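You operate a simulated robot arm through the tools that you are given. There is no shell and no other tool. Be economical: measure what you need, move in short steps, check, and stop when the job is done.

The job below is to be done with a simulated robot arm. You get a single attempt, and the scene is never put back.

JOB
Clean the disc on the setting its holder names.
Fine: one whole run in the disc cleaner; leave it in with the lid on.

It is judged by the outcome, as a careful person would: the job done as asked, and still so three seconds after it is handed in. It fails if anything else is knocked over, pushed out of place, dropped, spilled or broken. Lids that push on must go on centred and level and be pressed home; caps that screw on are set level and turned clockwise until they are tight.

ROBOT AND FRAMES
A 6-joint arm with a two-finger parallel gripper, fixed in place. Base frame: the origin is at the foot of the arm, x ahead of it, y to its left, z up. Lengths are in mm, angles in degrees, forces in N, time in s.
With the tool pointing down near the work surface it reaches from about 240 to 640 mm from the base axis. Its first joint turns from -66.0 to 66.0 degrees. Payload 2.7 kg.
Tool frame: the origin (TCP) lies between the finger pads and is the grasp point; the fingertips stand 23 mm ahead of it; z points along the fingers, y is the line along which they close. Largest opening 94 mm; finger width 38, thickness 10; the body of the gripper, 54 by 96 mm, starts 39 mm behind the TCP.
Orientation is told as [roll, pitch, yaw] about the base's x, y, z axes, in that order, counted from this pose: with the fingers straight down and closing along the base's y, the tool's x points along the base's -x, its y along +y and its z along -z.

CONTROLS
- The arm moves only by the tool apply_moves. Its argument "commands" is a list of rows, each an object (a shift or turn left out is 0, a gripper value left out holds the last) with "xyz": the shift along the tool's x, y, z in mm, a list of three; "rot": the turn, a rotation vector about the tool's x, y, z in degrees, a list of three; "fingers": the finger opening in mm, from 0 to 94. In form: [{"xyz": [dx, dy, dz], "rot": [ax, ay, az], "fingers": fingers}, ...]. A call has 1 to 8 rows; each row shifts and turns the commanded pose from where the row before left it, along the tool's axes as they then stand. Each row takes 0.2 s and may step no farther than 50 mm and 8.6 degrees from the row before; otherwise, or with a gripper value out of range, the whole call is refused. Where a pose cannot be reached the arm comes as near as it can. A force on the tool above 40 N (or 10 N above the force at the start of the call, whichever is more), or a blocked arm, ends the call early, and 0.2 s more pass. Each finger travels about 45 mm/s and halts on what it meets, pressing with about 31 N; the grip force reading is that of the motor and also rises with nothing between the fingers. The clock runs only during rows and for 0.2 s after the last one: add rows that do not move to give the fingers time. The reply holds the time, the measured pose of the TCP, the force on the tool along the base axes, the opening and the grip force, in the units named above and with some noise.
- Cameras (640 x 400 px; columns grow to the right, rows downward): "scene" is fixed at [75.5, -430.5, 1407.5]; the picture's right is [0.78, -0.63, 0.00], its down [-0.33, -0.41, -0.85] and it looks along [0.53, 0.66, -0.53] (base axes); focal length 314 px, centre (320, 200). "wrist" rides on the gripper at [-39, 0, -44] in the tool frame; the picture's right is [0.00, -1.00, 0.00], its down [0.97, 0.00, -0.24] and it looks along [0.24, 0.00, 0.97] (tool axes); focal length 218 px, centre (320, 200). There is no depth. A picture from a camera that has moved, and an enlarged one, comes with that camera's place and axes in the base frame and with its lens.
- camera(camera): a new picture of that camera. The clock stands still meanwhile.
- enlarge(camera, box): a new picture of the part [left, top, right, bottom] of that camera's present view, enlarged. The clock stands still meanwhile.
- hand_in(): hands the job in; it is judged then, once.

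Go step by step. Nothing tells you positions but the pictures and the camera data: compare them with the known pose of the tool, close in by small moves and look again before you grip or let go. The budget is 120 turns and 84 pictures, counting those below and the enlarged ones. Unless the task says otherwise, let go and move clear before handing in, and close with one line.

The tools are called after "Request:" as name(argument=value, ...) on one line, values as JSON. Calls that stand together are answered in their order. apply_moves: Moves the arm, as the interface text tells. Its arguments: {"type":"object","properties":{"commands":{"type":"array"}},"required":["commands"]} The other tools are called the same way: camera (camera) takes a picture; enlarge (camera, box) takes an enlarged picture of a part of a camera's view; hand_in () hands the job in.

At the start:

```text
time_s: 0.0
eef_pos: [403.6, -7.6, 1232.6]
ee_rot: [-0.1, -0.1, -0.1]
force: [-0.3, 0.0, -1.1]
grip_width: 94.0
gripper_force: 0.1
```

scene: 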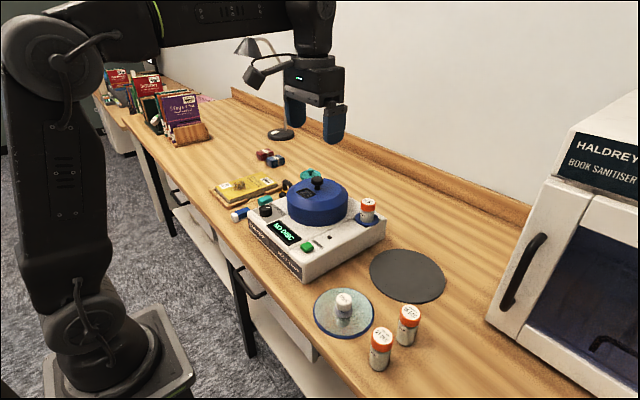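
wrist: 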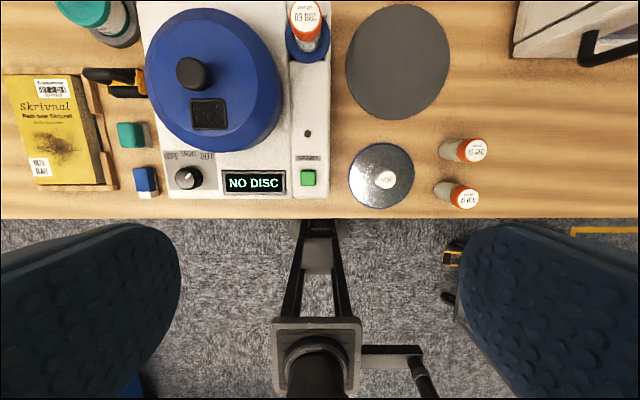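

I see a disc cleaner with a blue lid, a mode knob, a START button and a "NO DISC" display. There is also a dark mat, a disc and some bottles. I'll look closer to read the labels.

Request:
enlarge(camera="wrist", box=[130, 0, 350, 220])

Request:
enlarge(camera="wrist", box=[330, 110, 510, 220])

Request:
enlarge(camera="scene", box=[200, 140, 460, 380])

```text
1.82 times, centred on (240, 110) of wrist
camera zoom: at [441.3, -8.5, 1276.6], right [0.0, -1.0, 0.0], down [-0.97, 0.0, 0.24], along [-0.24, 0.0, -0.97], focal length 397 px, centre (466, 364)
```

zoom: 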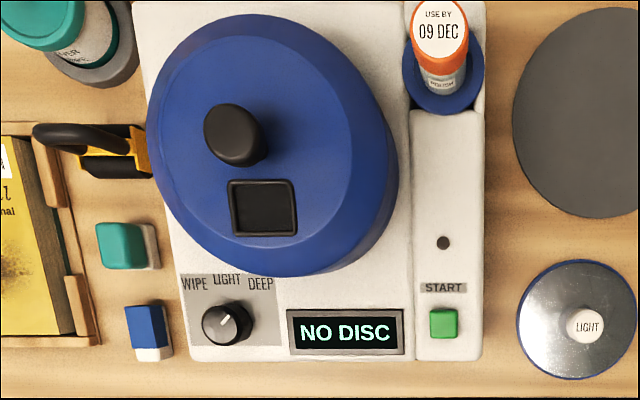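

```text
3.56 times, centred on (420, 165) of wrist
camera zoom: at [441.3, -8.5, 1276.6], right [0.0, -1.0, 0.0], down [-0.97, 0.0, 0.24], along [-0.24, 0.0, -0.97], focal length 776 px, centre (-36, 324)
```

zoom: 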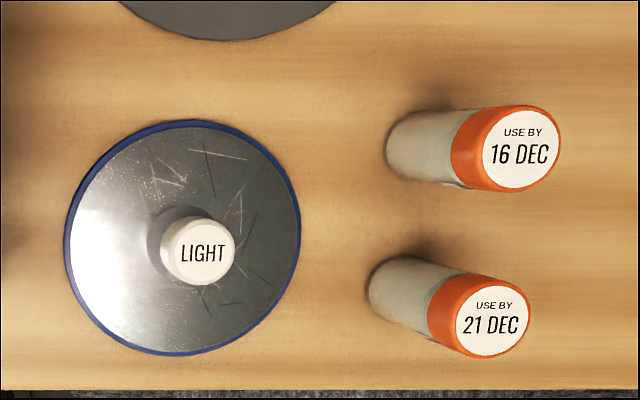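

```text
1.67 times, centred on (330, 260) of scene
camera zoom: at [75.5, -430.5, 1407.5], right [0.78, -0.63, 0.0], down [-0.33, -0.41, -0.85], along [0.53, 0.66, -0.53], focal length 523 px, centre (303, 100)
```

zoom: 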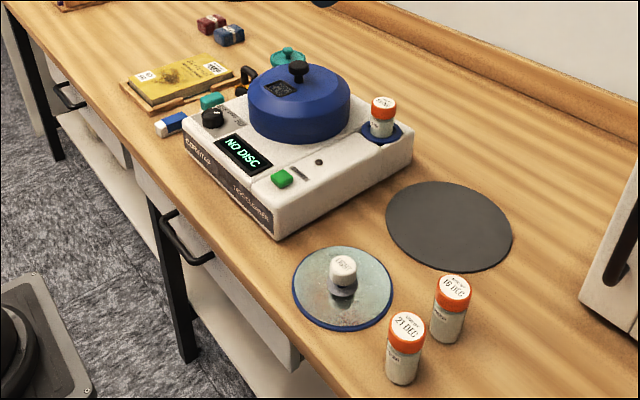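

The disc's holder says LIGHT and the machine's knob seems to point at DEEP. The polish bottles carry dates, so I'll look around for today's date or any notices.

Request:
enlarge(camera="scene", box=[240, 160, 400, 280])

Request:
enlarge(camera="scene", box=[480, 80, 640, 400])

Request:
enlarge(camera="scene", box=[90, 20, 330, 170])

Request:
enlarge(camera="wrist", box=[0, 0, 160, 220])

```text
3.33 times, centred on (320, 220) of scene
camera zoom: at [75.5, -430.5, 1407.5], right [0.78, -0.63, 0.0], down [-0.33, -0.41, -0.85], along [0.53, 0.66, -0.53], focal length 1045 px, centre (320, 133)
```

zoom: 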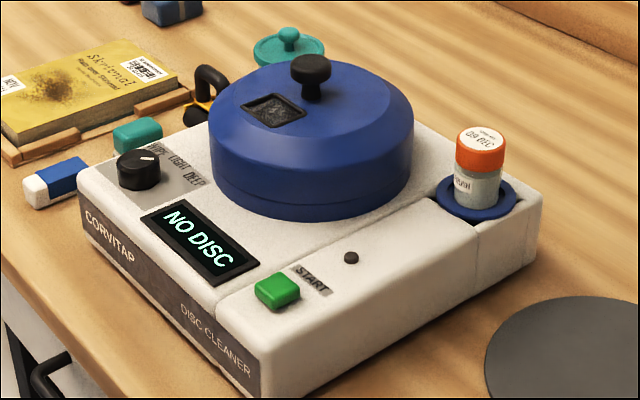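

```text
1.25 times, centred on (560, 240) of scene
camera zoom: at [75.5, -430.5, 1407.5], right [0.78, -0.63, 0.0], down [-0.33, -0.41, -0.85], along [0.53, 0.66, -0.53], focal length 392 px, centre (20, 150)
```

zoom: 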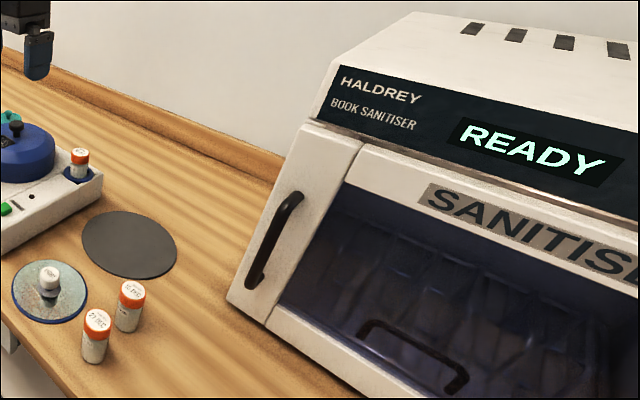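

```text
2.67 times, centred on (210, 95) of scene
camera zoom: at [75.5, -430.5, 1407.5], right [0.78, -0.63, 0.0], down [-0.33, -0.41, -0.85], along [0.53, 0.66, -0.53], focal length 836 px, centre (613, 480)
```

zoom: 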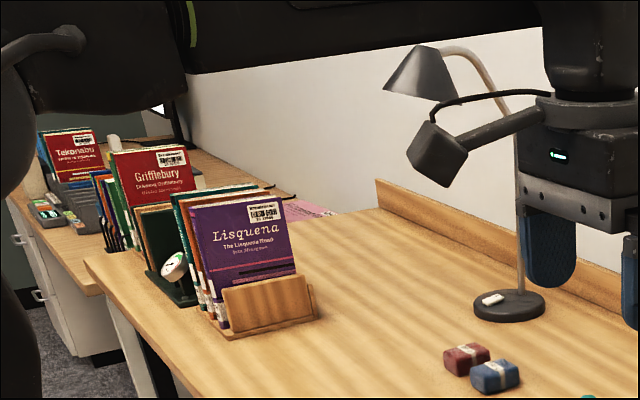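

```text
1.82 times, centred on (80, 110) of wrist
camera zoom: at [441.3, -8.5, 1276.6], right [0.0, -1.0, 0.0], down [-0.97, 0.0, 0.24], along [-0.24, 0.0, -0.97], focal length 397 px, centre (756, 364)
```

zoom: 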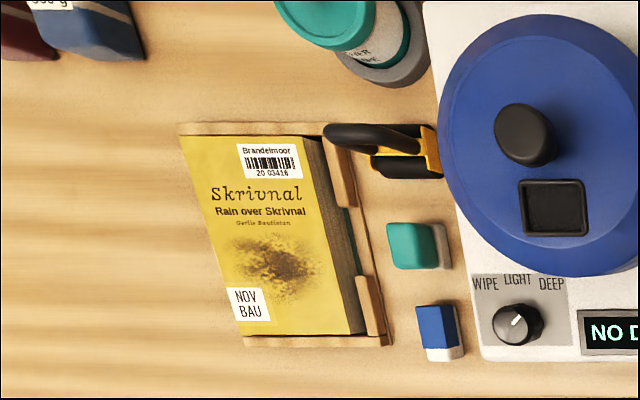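

No date is readable yet, so I'll zoom in on the background items (clock-like object, pink paper, screen).

Request:
enlarge(camera="scene", box=[136, 80, 216, 140])

Request:
enlarge(camera="scene", box=[96, 50, 166, 110])

```text
6.67 times, centred on (176, 110) of scene
camera zoom: at [75.5, -430.5, 1407.5], right [0.78, -0.63, 0.0], down [-0.33, -0.41, -0.85], along [0.53, 0.66, -0.53], focal length 2091 px, centre (1280, 800)
```

zoom: 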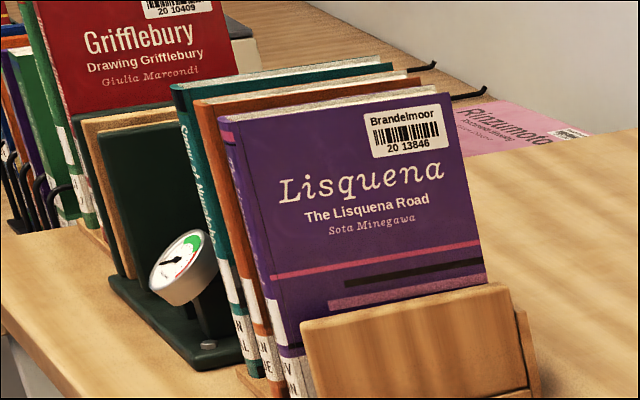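

```text
6.67 times, centred on (131, 80) of scene
camera zoom: at [75.5, -430.5, 1407.5], right [0.78, -0.63, 0.0], down [-0.33, -0.41, -0.85], along [0.53, 0.66, -0.53], focal length 2091 px, centre (1580, 1000)
```

zoom: 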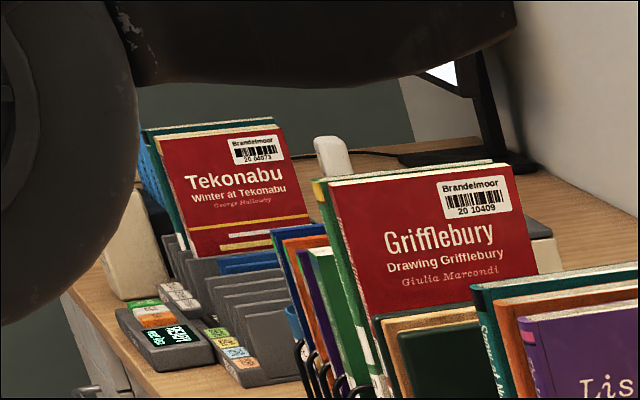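

A terminal with a display and a partly hidden screen sit in the background. I'll zoom on the terminal and then move the arm to uncover the screen.

Request:
enlarge(camera="scene", box=[106, 92, 126, 110])

Request:
apply_moves(commands=[{"xyz": [0, -40, 20]}, {"xyz": [0, -40, 20]}, {"xyz": [0, -40, 20]}, {"xyz": [0, -20, 20]}])

Request:
camera(camera="scene")

Request:
camera(camera="wrist")

```text
16.00 times, centred on (116, 101) of scene
camera zoom: at [75.5, -430.5, 1407.5], right [0.78, -0.63, 0.0], down [-0.33, -0.41, -0.85], along [0.53, 0.66, -0.53], focal length 5018 px, centre (3584, 1784)
```

zoom: 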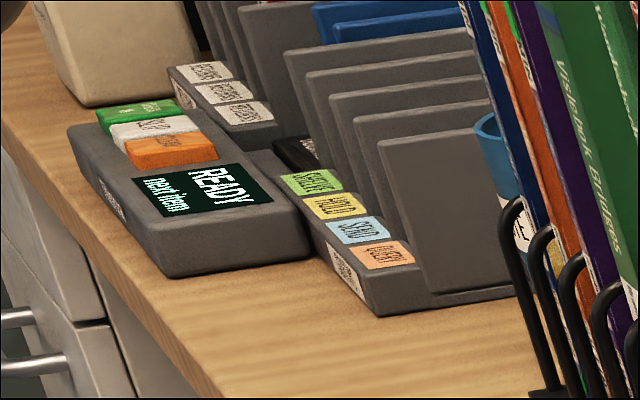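

```text
time_s: 1.0
eef_pos: [406.4, -147.9, 1151.8]
ee_rot: [-0.2, 0.0, -0.1]
force: [0.0, 0.1, 0.5]
grip_width: 93.9
gripper_force: 0.0
```

```text
71 pictures are left
```

scene: 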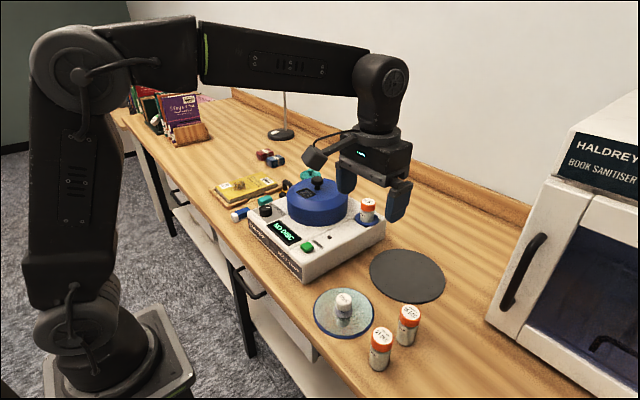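

```text
70 pictures are left
camera wrist: at [444.1, -148.3, 1196.4], right [0.0, -1.0, 0.0], down [-0.97, 0.0, 0.24], along [-0.24, 0.0, -0.97], focal length 218 px, centre (320, 200)
```

wrist: 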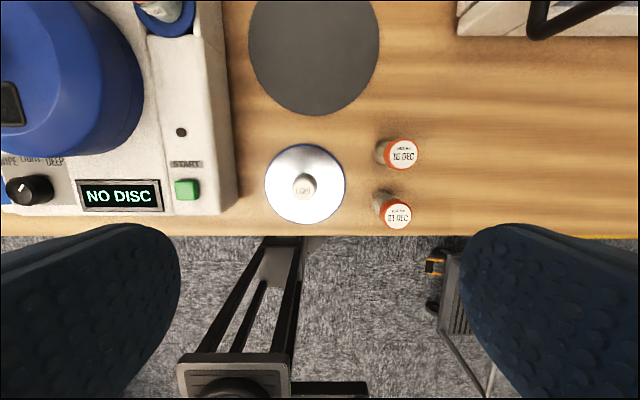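

The disc is near (389, -125). I'll look closely at the bottles and the holder.

Request:
enlarge(camera="scene", box=[310, 280, 430, 380])

Request:
enlarge(camera="scene", box=[335, 190, 395, 240])

```text
4.00 times, centred on (370, 330) of scene
camera zoom: at [75.5, -430.5, 1407.4], right [0.78, -0.63, 0.0], down [-0.33, -0.41, -0.85], along [0.53, 0.66, -0.53], focal length 1254 px, centre (120, -320)
```

zoom: 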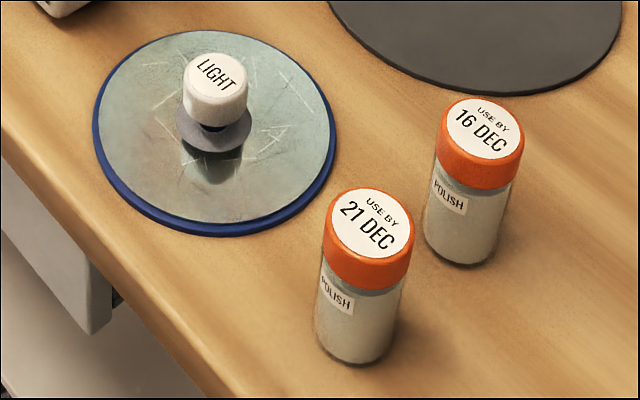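

```text
8.00 times, centred on (365, 215) of scene
camera zoom: at [75.5, -430.5, 1407.4], right [0.78, -0.63, 0.0], down [-0.33, -0.41, -0.85], along [0.53, 0.66, -0.53], focal length 2509 px, centre (-40, 80)
```

zoom: 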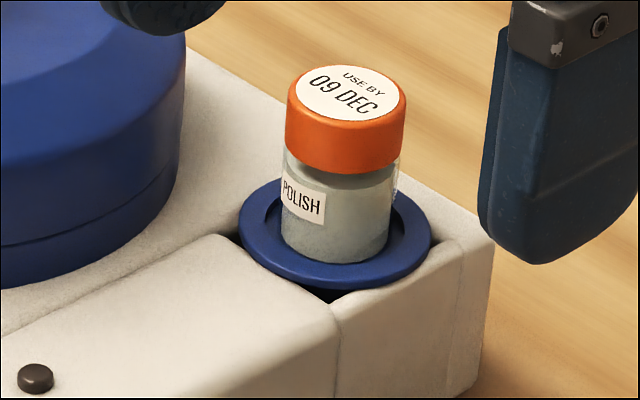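

Triangulated positions: lid knob top at about (519, 130, 1015), mode knob at about (393, 198, 941), START at about (392, 11, 930). I'll move above the mode knob for a closer look.

Request:
apply_moves(commands=[{"xyz": [2, 49, 0]}, {"xyz": [2, 49, 0]}, {"xyz": [2, 49, 0]}, {"xyz": [2, 49, 0]}, {"xyz": [2, 49, 0]}, {"xyz": [2, 49, 0]}, {"xyz": [0, 46, 10]}, {}])

Request:
camera(camera="wrist")

Request:
camera(camera="scene")

```text
time_s: 2.8
eef_pos: [394.8, 195.0, 1144.0]
ee_rot: [-0.2, -0.2, 0.0]
force: [0.5, 0.0, -0.6]
grip_width: 93.8
gripper_force: 0.0
```

```text
67 pictures are left
camera wrist: at [432.7, 194.4, 1188.6], right [0.0, -1.0, 0.0], down [-0.97, 0.0, 0.24], along [-0.24, 0.0, -0.97], focal length 218 px, centre (320, 200)
```

wrist: 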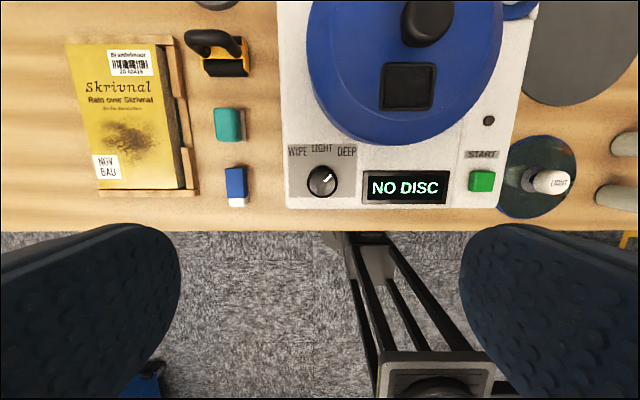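

```text
66 pictures are left
```

scene: 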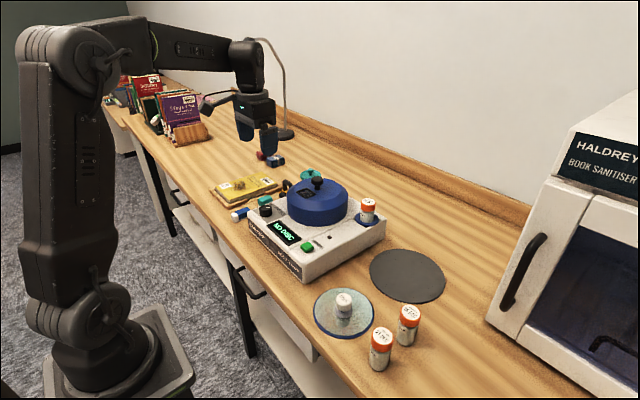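

The mode knob is at about (395, 191), and is about 34 mm wide. I'll zoom to read the pointer and estimate the machine's top height.

Request:
enlarge(camera="wrist", box=[270, 110, 390, 220])

Request:
enlarge(camera="scene", box=[225, 180, 325, 250])

Request:
enlarge(camera="scene", box=[100, 60, 150, 110])

```text
3.64 times, centred on (330, 165) of wrist
camera zoom: at [432.7, 194.4, 1188.6], right [0.0, -1.0, 0.0], down [-0.97, 0.0, 0.24], along [-0.24, 0.0, -0.97], focal length 794 px, centre (284, 327)
```

zoom: 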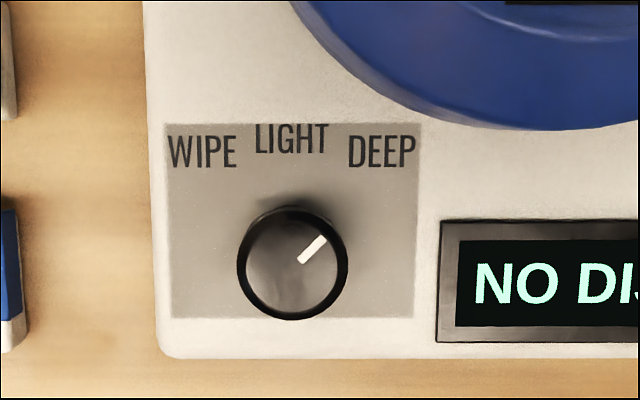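

```text
5.71 times, centred on (275, 215) of scene
camera zoom: at [75.5, -430.5, 1407.5], right [0.78, -0.63, 0.0], down [-0.33, -0.41, -0.85], along [0.53, 0.66, -0.53], focal length 1792 px, centre (577, 114)
```

zoom: 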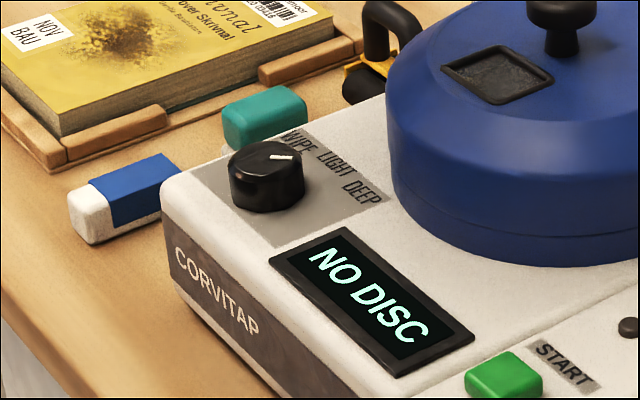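

```text
8.00 times, centred on (125, 85) of scene
camera zoom: at [75.5, -430.5, 1407.5], right [0.78, -0.63, 0.0], down [-0.33, -0.41, -0.85], along [0.53, 0.66, -0.53], focal length 2509 px, centre (1880, 1120)
```

zoom: 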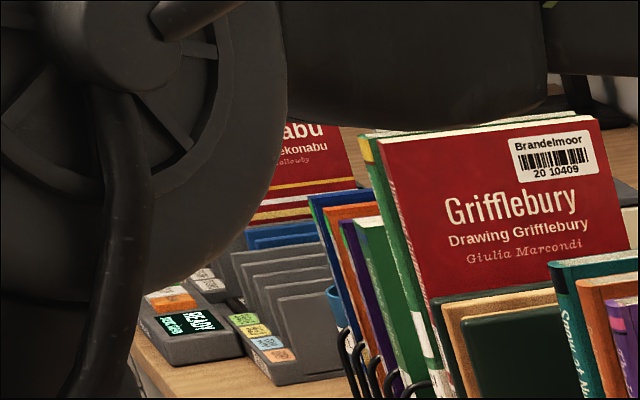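

The pointer is on DEEP, so I need a 45° anticlockwise turn to LIGHT. I'll pre-twist clockwise 22.5° and come down with the fingers at 60 mm.

Request:
apply_moves(commands=[{"xyz": [0, -4, 40], "rot": [0, 0, 7.5], "fingers": 60}, {"xyz": [0, 0, 40], "rot": [0, 0, 7.5]}, {"xyz": [0, 0, 40], "rot": [0, 0, 7.5]}, {"xyz": [0, 0, 30]}, {}])

Request:
camera(camera="wrist")

Request:
enlarge(camera="scene", box=[200, 120, 360, 250])

```text
time_s: 4.0
eef_pos: [391.2, 186.6, 992.8]
ee_rot: [0.0, -0.1, -22.6]
force: [0.2, -0.5, 0.0]
grip_width: 59.8
gripper_force: 0.2
```

```text
62 pictures are left
camera wrist: at [426.3, 170.5, 1037.1], right [-0.38, -0.92, 0.0], down [-0.9, 0.37, 0.24], along [-0.22, 0.09, -0.97], focal length 218 px, centre (320, 200)
```

wrist: 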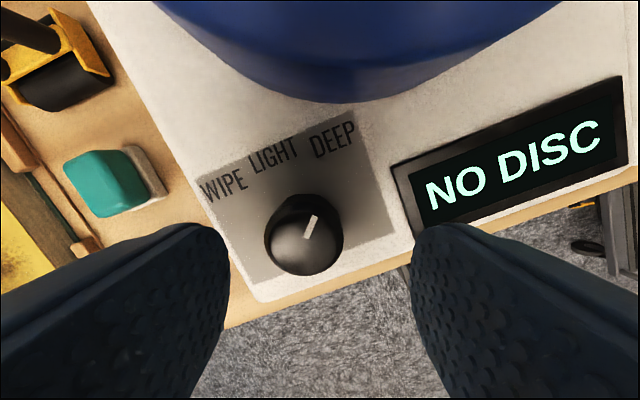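

```text
3.08 times, centred on (280, 185) of scene
camera zoom: at [75.5, -430.5, 1407.5], right [0.78, -0.63, 0.0], down [-0.33, -0.41, -0.85], along [0.53, 0.66, -0.53], focal length 965 px, centre (443, 246)
```

zoom: 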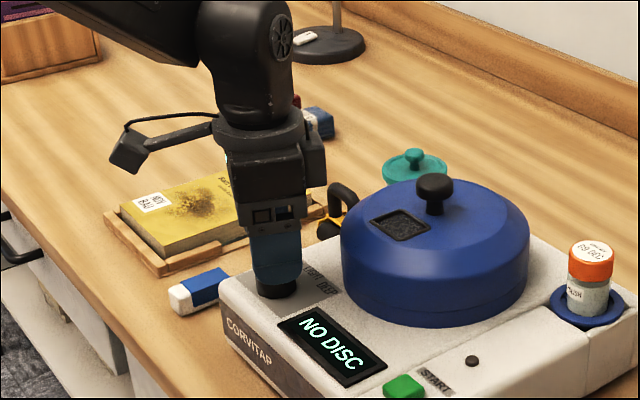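

The knob is about 7 mm off along the closing axis. I'll correct that, go down and close gently.

Request:
apply_moves(commands=[{"xyz": [3, 7, 0]}, {"xyz": [0, 0, 25]}, {"xyz": [0, 0, 17]}, {}])

Request:
camera(camera="wrist")

Request:
enlarge(camera="scene", box=[220, 150, 340, 240])

```text
time_s: 4.8
eef_pos: [393.8, 194.8, 957.5]
ee_rot: [0.2, -0.2, -22.6]
force: [-4.2, -1.0, 5.7]
grip_width: 61.0
gripper_force: 1.2
stopped in row 4: the force on the tool passed its limit (the readings are from after the stop); the commanded pose is now the measured one
```

```text
60 pictures are left
camera wrist: at [428.5, 179.9, 1002.4], right [-0.38, -0.92, 0.0], down [-0.9, 0.37, 0.24], along [-0.22, 0.09, -0.97], focal length 218 px, centre (320, 200)
```

wrist: 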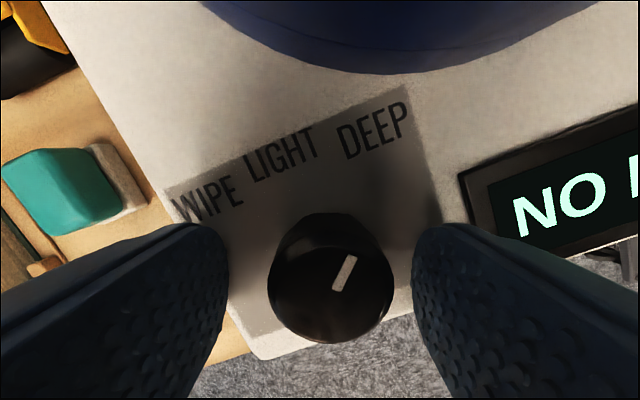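

```text
4.44 times, centred on (280, 195) of scene
camera zoom: at [75.3, -430.6, 1407.4], right [0.78, -0.63, 0.0], down [-0.33, -0.41, -0.85], along [0.53, 0.66, -0.53], focal length 1394 px, centre (498, 222)
```

zoom: 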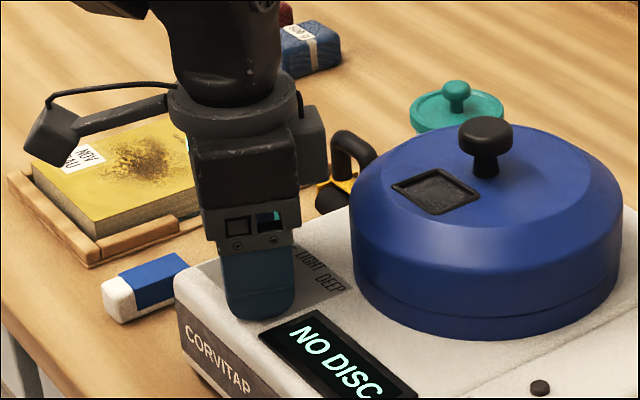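

The fingertips touched the machine's top plate, so it lies near z 932. I'll lift 4 mm and close on the knob.

Request:
apply_moves(commands=[{"xyz": [2, -1, -4]}, {"fingers": 40}, {}, {"fingers": 30}, {}, {}])

Request:
camera(camera="wrist")

```text
time_s: 6.2
eef_pos: [391.4, 194.5, 961.6]
ee_rot: [0.1, -0.2, -22.6]
force: [-4.2, -12.9, 1.8]
grip_width: 35.8
gripper_force: 6.8
```

```text
58 pictures are left
camera wrist: at [426.7, 178.8, 1005.6], right [-0.38, -0.92, 0.0], down [-0.9, 0.37, 0.24], along [-0.22, 0.09, -0.97], focal length 218 px, centre (320, 200)
```

wrist: 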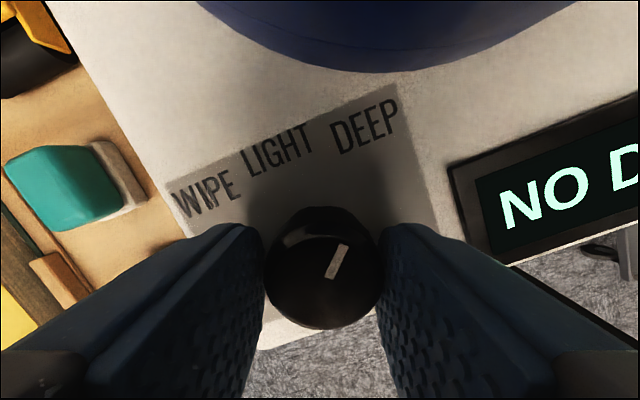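

The grip has about a 13 N side force, so I'll ease toward -y to relieve it.

Request:
apply_moves(commands=[{"xyz": [0, -1, 0]}, {}])

```text
time_s: 6.8
eef_pos: [391.4, 192.7, 960.5]
ee_rot: [0.2, -0.1, -22.5]
force: [-5.3, -9.0, -2.6]
grip_width: 34.3
gripper_force: 5.0
```

That helped. I'll shift one more millimetre, then start turning.

Request:
apply_moves(commands=[{"xyz": [0, -1.5, 0]}, {}, {"rot": [0, 0, -7.5]}, {}])

```text
time_s: 7.8
eef_pos: [390.8, 192.7, 963.2]
ee_rot: [0.3, -0.4, -14.9]
force: [5.9, -0.3, -2.3]
grip_width: 33.1
gripper_force: 44.5
```

Request:
apply_moves(commands=[{"rot": [0, 0, -7.5]}, {"rot": [0, 0, -7.5]}, {"rot": [0, 0, -7.5]}, {"rot": [0, 0, -7.5]}, {}])

Request:
camera(camera="wrist")

```text
time_s: 9.0
eef_pos: [391.4, 190.7, 961.3]
ee_rot: [-0.1, -0.2, 15.1]
force: [0.8, -22.2, 4.8]
grip_width: 33.1
gripper_force: 44.6
```

```text
57 pictures are left
camera wrist: at [427.9, 201.1, 1006.5], right [0.26, -0.97, 0.0], down [-0.94, -0.25, 0.24], along [-0.23, -0.06, -0.97], focal length 218 px, centre (320, 200)
```

wrist: 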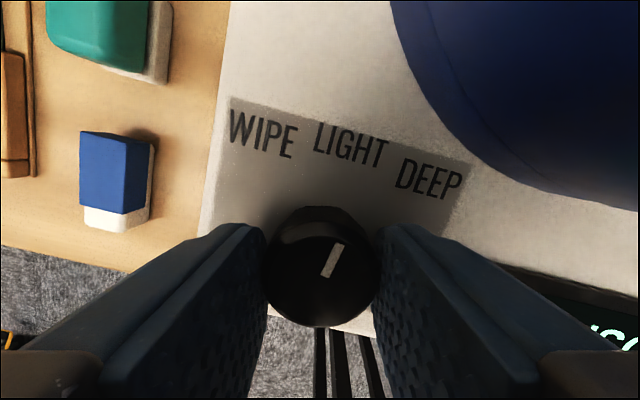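

The knob turns with the gripper and the pointer is now about 8° short of straight. I'll do the last step while easing the side force.

Request:
apply_moves(commands=[{"xyz": [0, -2, 0]}, {"rot": [0, 0, -7.5]}, {}])

Request:
enlarge(camera="wrist", box=[200, 80, 480, 340])

```text
time_s: 9.8
eef_pos: [391.3, 191.6, 962.9]
ee_rot: [0.0, -0.3, 22.5]
force: [-4.6, -14.7, 13.7]
grip_width: 32.8
gripper_force: 45.1
```

```text
1.54 times, centred on (340, 210) of wrist
camera zoom: at [426.4, 205.4, 1006.5], right [0.38, -0.92, 0.0], down [-0.9, -0.37, 0.24], along [-0.22, -0.09, -0.97], focal length 336 px, centre (289, 185)
```

zoom: 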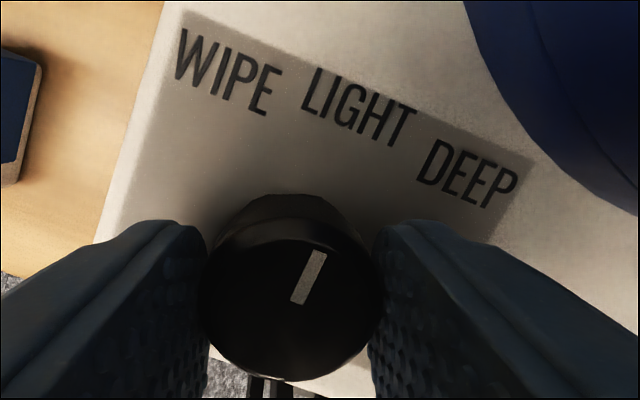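

The pointer lines up with LIGHT. I'll release, rise, untwist and check.

Request:
apply_moves(commands=[{"fingers": 60}, {}, {}, {"xyz": [0, 0, -50]}, {"xyz": [0, 0, -50], "rot": [0, 0, 7.5]}, {"xyz": [0, 0, -50], "rot": [0, 0, 7.5]}, {"rot": [0, 0, 7.5]}, {}])

Request:
camera(camera="wrist")

Request:
enlarge(camera="wrist", box=[270, 110, 390, 220])

```text
time_s: 11.6
eef_pos: [390.1, 189.7, 1111.8]
ee_rot: [0.1, -0.3, -0.1]
force: [0.4, 0.1, 0.2]
grip_width: 59.9
gripper_force: 0.1
```

```text
55 pictures are left
camera wrist: at [428.7, 188.8, 1155.5], right [0.0, -1.0, 0.0], down [-0.97, 0.0, 0.23], along [-0.23, 0.0, -0.97], focal length 218 px, centre (320, 200)
```

wrist: 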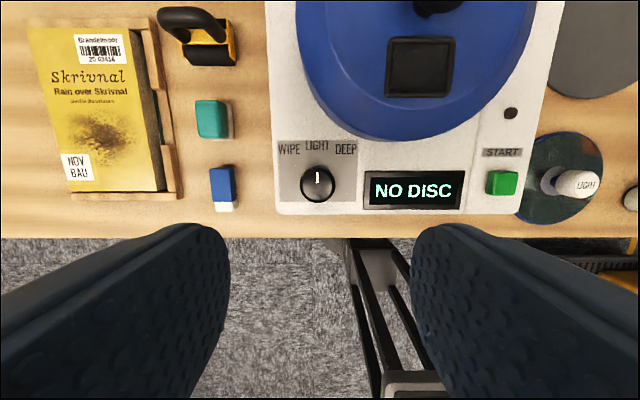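

```text
3.64 times, centred on (330, 165) of wrist
camera zoom: at [428.7, 188.8, 1155.5], right [0.0, -1.0, 0.0], down [-0.97, 0.0, 0.23], along [-0.23, 0.0, -0.97], focal length 794 px, centre (284, 327)
```

zoom: 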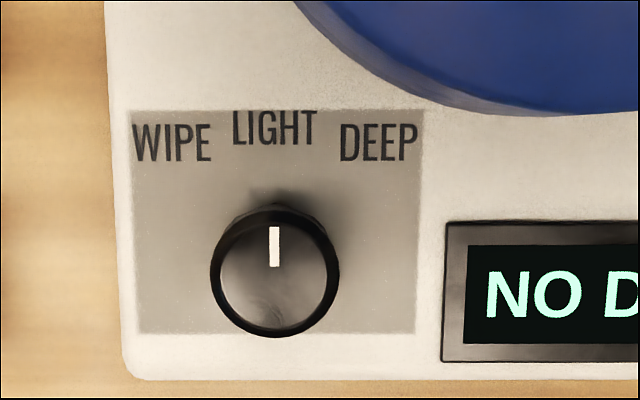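

The mode knob is set to LIGHT. Next is the lid, so I'll move above its knob.

Request:
apply_moves(commands=[{"xyz": [-45, -20, 0]}, {"xyz": [-45, -20, 0]}, {"xyz": [-35, -20, -10]}, {}])

Request:
camera(camera="wrist")

Request:
camera(camera="scene")

```text
time_s: 12.6
eef_pos: [514.0, 131.0, 1122.5]
ee_rot: [0.2, -0.3, 0.0]
force: [-0.1, -0.3, -0.7]
grip_width: 60.1
gripper_force: 0.1
```

```text
53 pictures are left
camera wrist: at [551.5, 130.4, 1166.8], right [0.0, -1.0, 0.0], down [-0.97, 0.0, 0.23], along [-0.23, 0.0, -0.97], focal length 218 px, centre (320, 200)
```

wrist: 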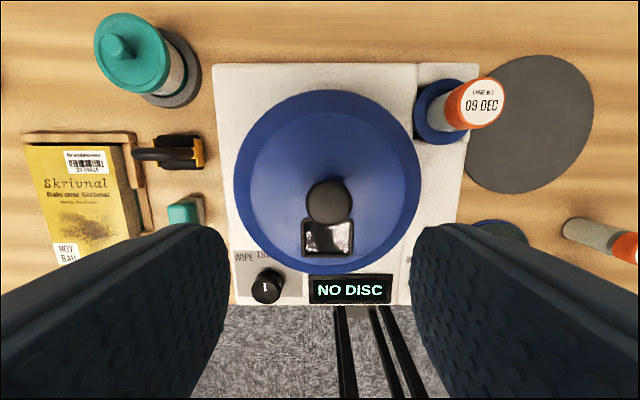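

```text
52 pictures are left
```

scene: 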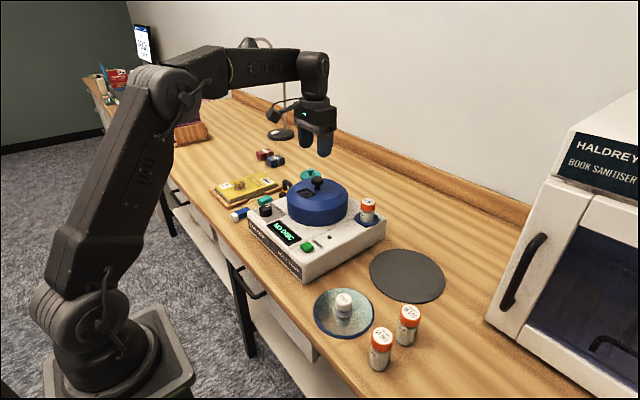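

The background screen is now visible, so I'll zoom in on it and on the machine from this angle.

Request:
enlarge(camera="scene", box=[130, 15, 162, 70])

Request:
enlarge(camera="wrist", box=[220, 60, 440, 290])

```text
7.27 times, centred on (146, 42) of scene
camera zoom: at [75.5, -430.5, 1407.5], right [0.78, -0.63, 0.0], down [-0.33, -0.41, -0.85], along [0.53, 0.66, -0.53], focal length 2281 px, centre (1586, 1346)
```

zoom: 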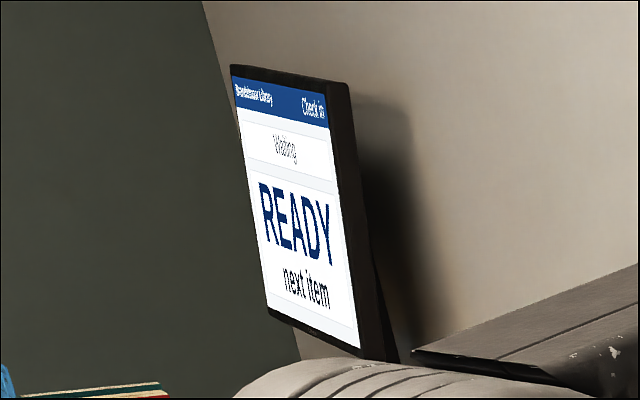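

```text
1.74 times, centred on (330, 175) of wrist
camera zoom: at [551.5, 130.4, 1166.8], right [0.0, -1.0, 0.0], down [-0.97, 0.0, 0.23], along [-0.23, 0.0, -0.97], focal length 380 px, centre (303, 244)
```

zoom: 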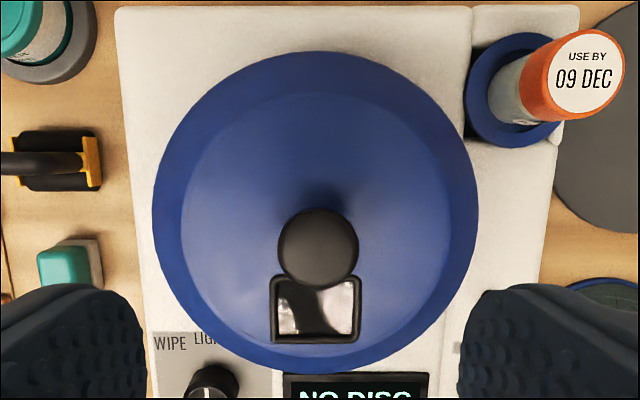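

No date is shown anywhere, so I'll go on. The lid knob is at about (513, 123), so I'll go down over it.

Request:
apply_moves(commands=[{"xyz": [1, -8, 30]}, {"xyz": [0, 0, 40]}, {"xyz": [0, 0, 25]}, {}])

Request:
camera(camera="wrist")

Request:
enlarge(camera="scene", box=[260, 120, 380, 230])

```text
time_s: 13.6
eef_pos: [513.4, 122.3, 1027.1]
ee_rot: [0.1, -0.4, 0.0]
force: [0.3, 0.3, -0.6]
grip_width: 59.9
gripper_force: 0.1
```

```text
49 pictures are left
camera wrist: at [551.0, 120.8, 1071.5], right [0.0, -1.0, 0.0], down [-0.97, 0.0, 0.23], along [-0.23, 0.0, -0.97], focal length 218 px, centre (320, 200)
```

wrist: 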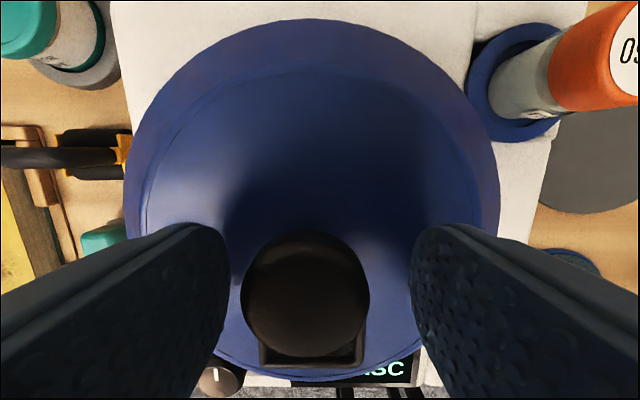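

```text
3.64 times, centred on (320, 175) of scene
camera zoom: at [75.5, -430.5, 1407.5], right [0.78, -0.63, 0.0], down [-0.33, -0.41, -0.85], along [0.53, 0.66, -0.53], focal length 1140 px, centre (320, 291)
```

zoom: 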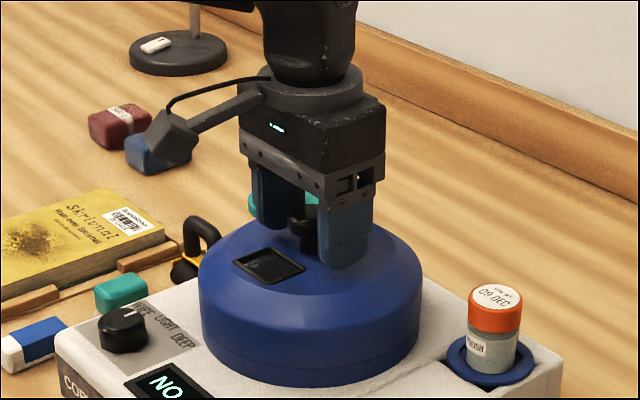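

The knob is nearly centred (about 3 mm toward +y). I'll go down 13 mm and close.

Request:
apply_moves(commands=[{"xyz": [0, 3, 0]}, {"xyz": [0, 0, 13]}, {"fingers": 40}, {"fingers": 25}, {}, {}])

Request:
enlarge(camera="scene", box=[260, 120, 380, 230])

```text
time_s: 14.3
eef_pos: [514.3, 125.2, 1020.8]
ee_rot: [0.1, -0.7, 0.0]
force: [0.3, -2.7, 3.9]
grip_width: 41.1
gripper_force: 2.0
stopped in row 3: the force on the tool passed its limit (the readings are from after the stop); the commanded pose is now the measured one
```

```text
3.64 times, centred on (320, 175) of scene
camera zoom: at [75.4, -430.6, 1407.4], right [0.78, -0.63, 0.0], down [-0.33, -0.41, -0.85], along [0.53, 0.66, -0.53], focal length 1140 px, centre (320, 291)
```

zoom: 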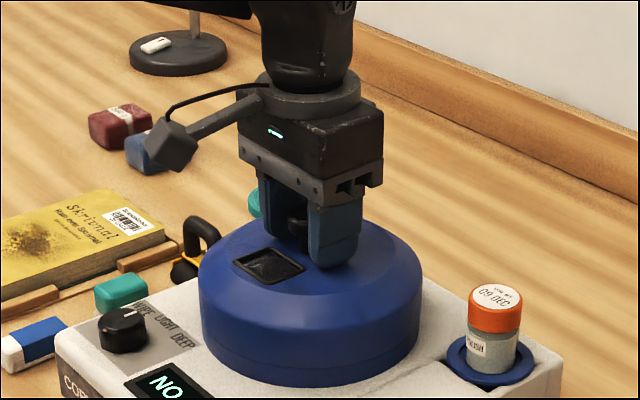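

The fingertips met the lid's top surface. I'll lift 3 mm and close on the knob.

Request:
apply_moves(commands=[{"xyz": [0, 0, -3]}, {"fingers": 32}, {"fingers": 25}, {}, {}])

```text
time_s: 15.5
eef_pos: [514.9, 125.5, 1024.0]
ee_rot: [0.2, -0.7, -0.1]
force: [0.8, -0.7, -0.2]
grip_width: 30.7
gripper_force: 30.5
```

Firm grip on the knob with low side force. I'll lift straight up and look into the machine.

Request:
apply_moves(commands=[{"xyz": [0, 0, -10]}, {"xyz": [0, 0, -20]}, {"xyz": [0, 0, -30]}, {"xyz": [0, 0, -40]}, {}])

Request:
camera(camera="scene")

Request:
camera(camera="wrist")

```text
time_s: 16.7
eef_pos: [513.4, 125.3, 1123.2]
ee_rot: [0.1, -0.6, 0.0]
force: [-0.3, 0.4, -1.2]
grip_width: 31.1
gripper_force: 31.5
```

```text
46 pictures are left
```

scene: 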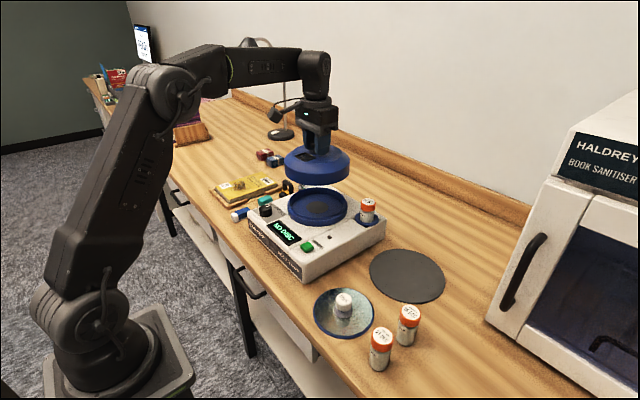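

```text
45 pictures are left
camera wrist: at [551.0, 124.1, 1169.2], right [0.0, -1.0, 0.0], down [-0.97, 0.0, 0.23], along [-0.23, 0.0, -0.97], focal length 218 px, centre (320, 200)
```

wrist: 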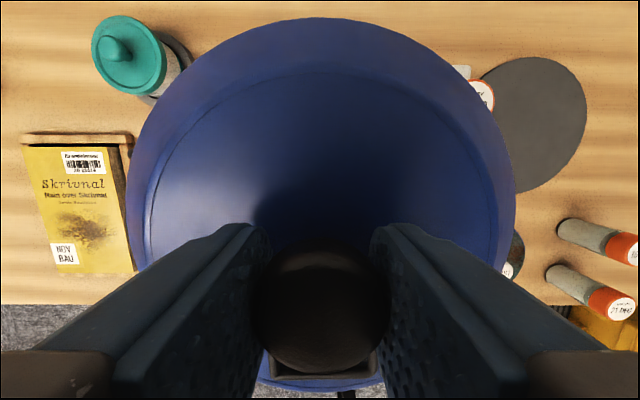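

The machine is open with an empty well inside. I'll carry the lid high over the bottle and set it on the dark mat, near (572, -142).

Request:
apply_moves(commands=[{"xyz": [0, 0, -30]}, {"xyz": [-10, -45, 0]}, {"xyz": [-10, -45, 0]}, {"xyz": [-10, -45, 0]}, {"xyz": [-10, -45, 0]}, {"xyz": [-10, -45, 0]}, {"xyz": [-6, -40, 0]}, {}])

Request:
camera(camera="scene")

Request:
camera(camera="wrist")

```text
time_s: 18.5
eef_pos: [565.6, -140.9, 1156.2]
ee_rot: [0.3, -0.6, 0.1]
force: [0.5, -0.2, -0.4]
grip_width: 30.7
gripper_force: 30.5
```

```text
44 pictures are left
```

scene: 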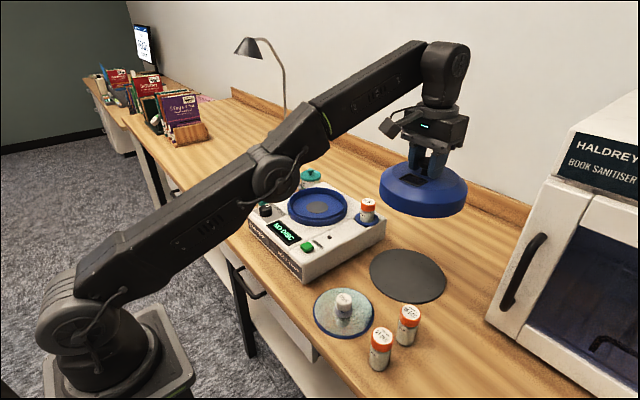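

```text
43 pictures are left
camera wrist: at [603.0, -141.2, 1201.2], right [0.0, -1.0, 0.0], down [-0.97, 0.0, 0.23], along [-0.23, 0.0, -0.97], focal length 218 px, centre (320, 200)
```

wrist: 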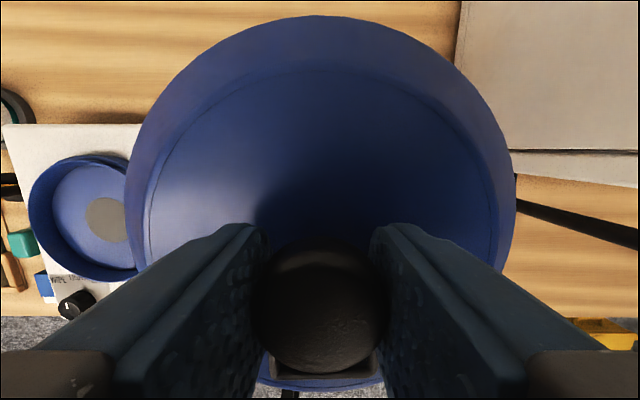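

The lid is over the mat region. I'll lower it partway and check against the machine, mat and bottles.

Request:
apply_moves(commands=[{"xyz": [-3, -4, 45]}, {"xyz": [0, 0, 45]}, {"xyz": [0, 0, 45]}, {}])

Request:
enlarge(camera="scene", box=[300, 150, 540, 350])

```text
time_s: 19.5
eef_pos: [571.2, -143.6, 1021.9]
ee_rot: [0.2, -0.7, 0.1]
force: [0.0, 0.3, -1.2]
grip_width: 31.0
gripper_force: 30.5
```

```text
2.00 times, centred on (420, 250) of scene
camera zoom: at [75.5, -430.5, 1407.5], right [0.78, -0.63, 0.0], down [-0.33, -0.41, -0.85], along [0.53, 0.66, -0.53], focal length 627 px, centre (120, 100)
```

zoom: 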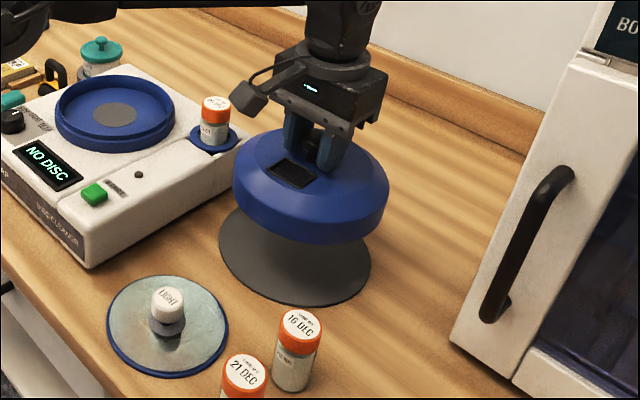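

The lid is well clear and over the mat. I'll lower it to contact.

Request:
apply_moves(commands=[{"xyz": [0, 0, 30]}, {"xyz": [0, 0, 20]}, {"xyz": [0, 0, 8]}, {"xyz": [0, 0, 6]}, {"xyz": [0, 0, 6]}, {"xyz": [0, 0, 6]}, {}])

Request:
enlarge(camera="scene", box=[300, 150, 540, 350])

```text
time_s: 21.1
eef_pos: [572.6, -143.7, 942.5]
ee_rot: [0.2, -0.6, 0.0]
force: [0.0, 0.2, -1.5]
grip_width: 30.6
gripper_force: 31.1
```

```text
2.00 times, centred on (420, 250) of scene
camera zoom: at [75.5, -430.5, 1407.5], right [0.78, -0.63, 0.0], down [-0.33, -0.41, -0.85], along [0.53, 0.66, -0.53], focal length 627 px, centre (120, 100)
```

zoom: 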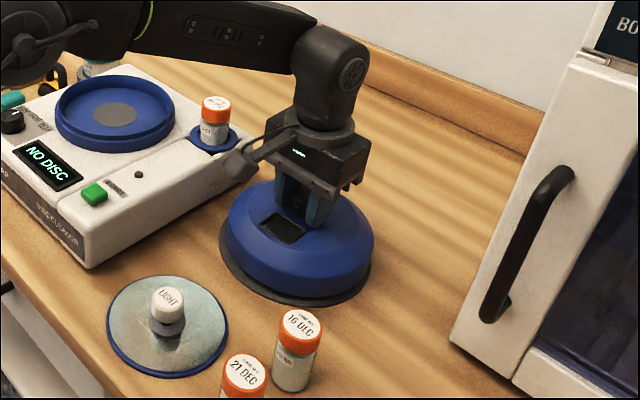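

Request:
apply_moves(commands=[{"xyz": [0, 0, 3]}, {"xyz": [0, 0, 3]}, {"xyz": [0, 0, 3]}, {"xyz": [0, 0, 3]}, {}])

```text
time_s: 22.3
eef_pos: [573.5, -143.4, 934.6]
ee_rot: [0.1, -0.9, -0.1]
force: [-13.2, 5.1, 25.9]
grip_width: 30.6
gripper_force: 30.8
```

The lid has landed, with about 26 N on the tool. I'll ease up, release and rise.

Request:
apply_moves(commands=[{"xyz": [0, 0, -3]}, {"fingers": 50}, {"fingers": 60}, {}, {"xyz": [0, 0, -40]}, {"xyz": [0, 0, -50]}, {"xyz": [0, 0, -50]}, {}])

Request:
camera(camera="wrist")

Request:
camera(camera="scene")

```text
time_s: 24.1
eef_pos: [575.8, -142.4, 1074.7]
ee_rot: [0.2, -0.7, 0.0]
force: [0.4, 0.2, -0.8]
grip_width: 60.2
gripper_force: 0.1
```

```text
40 pictures are left
camera wrist: at [613.7, -142.5, 1120.0], right [0.0, -1.0, 0.0], down [-0.97, 0.0, 0.23], along [-0.23, 0.0, -0.97], focal length 218 px, centre (320, 200)
```

wrist: 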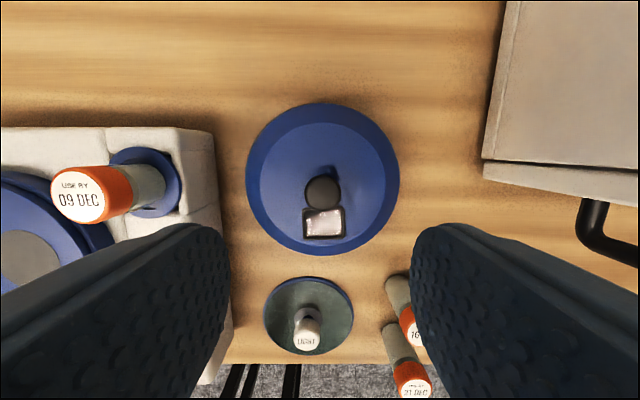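

```text
39 pictures are left
```

scene: 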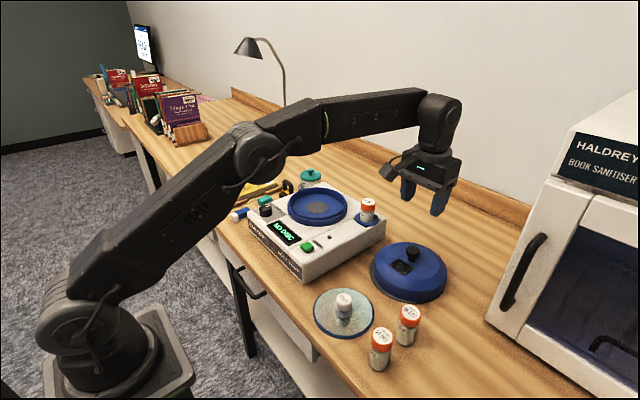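

The lid is safely on the mat. Next is the disc, so I'll go above its holder near (386, -124).

Request:
apply_moves(commands=[{"xyz": [48, 4, 0]}, {"xyz": [48, 5, 0]}, {"xyz": [48, 5, 0]}, {"xyz": [44, 4, 10]}, {"xyz": [0, 0, 40]}, {}])

Request:
camera(camera="wrist")

Request:
enlarge(camera="scene", box=[270, 180, 350, 240])

```text
time_s: 25.5
eef_pos: [385.7, -127.7, 1019.6]
ee_rot: [0.2, -0.7, 0.1]
force: [0.1, 0.5, 0.5]
grip_width: 60.1
gripper_force: 0.1
```

```text
38 pictures are left
camera wrist: at [422.4, -127.3, 1063.9], right [0.0, -1.0, 0.0], down [-0.97, 0.0, 0.23], along [-0.23, 0.0, -0.97], focal length 218 px, centre (320, 200)
```

wrist: 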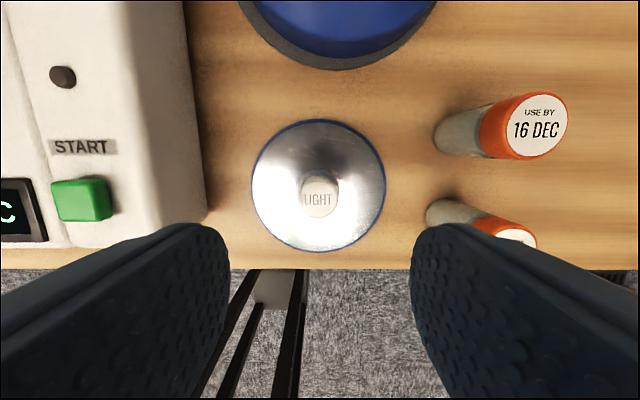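

```text
6.67 times, centred on (310, 210) of scene
camera zoom: at [75.5, -430.5, 1407.5], right [0.78, -0.63, 0.0], down [-0.33, -0.41, -0.85], along [0.53, 0.66, -0.53], focal length 2091 px, centre (387, 133)
```

zoom: 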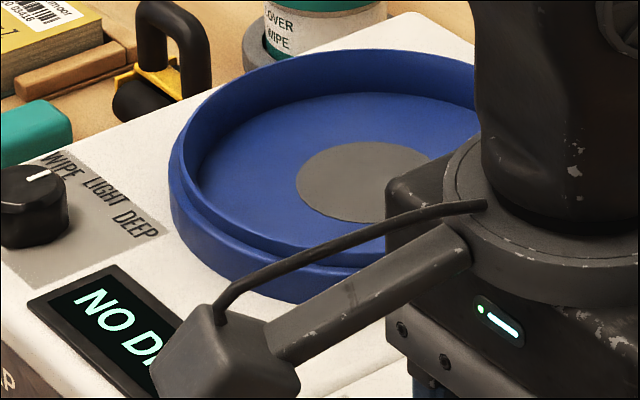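

The holder knob lies at about (386, -127), almost below the TCP. I'll narrow the fingers, go down to z≈925 and check.

Request:
apply_moves(commands=[{"xyz": [0, 1, 45], "fingers": 50}, {"xyz": [0, 0, 45]}, {}])

Request:
camera(camera="wrist")

Request:
enlarge(camera="scene", box=[290, 230, 410, 350])

```text
time_s: 26.3
eef_pos: [385.4, -126.4, 929.7]
ee_rot: [0.1, -0.6, 0.0]
force: [0.2, 0.2, 0.3]
grip_width: 50.0
gripper_force: 0.1
```

```text
36 pictures are left
camera wrist: at [422.7, -126.6, 974.7], right [0.0, -1.0, 0.0], down [-0.97, 0.0, 0.23], along [-0.23, 0.0, -0.97], focal length 218 px, centre (320, 200)
```

wrist: 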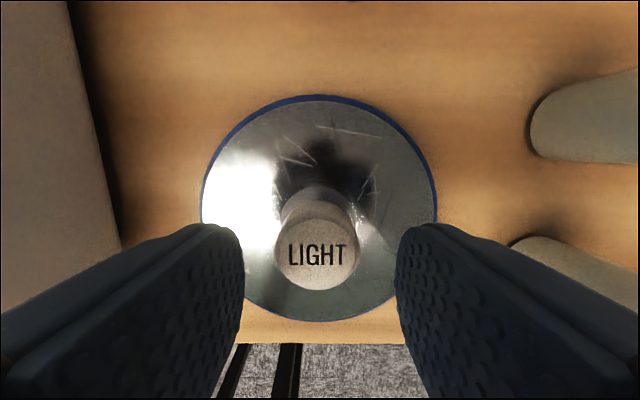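

```text
3.33 times, centred on (350, 290) of scene
camera zoom: at [75.5, -430.5, 1407.5], right [0.78, -0.63, 0.0], down [-0.33, -0.41, -0.85], along [0.53, 0.66, -0.53], focal length 1045 px, centre (220, -100)
```

zoom: 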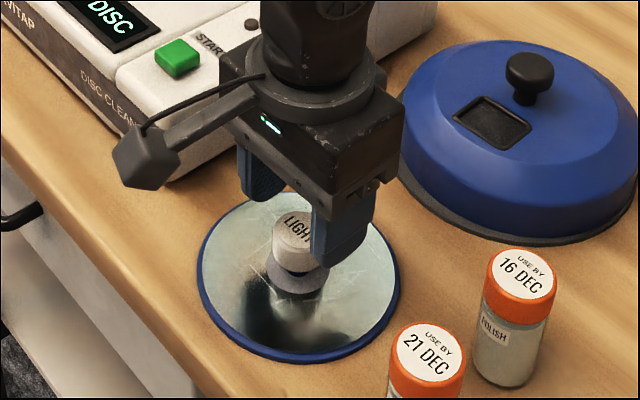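

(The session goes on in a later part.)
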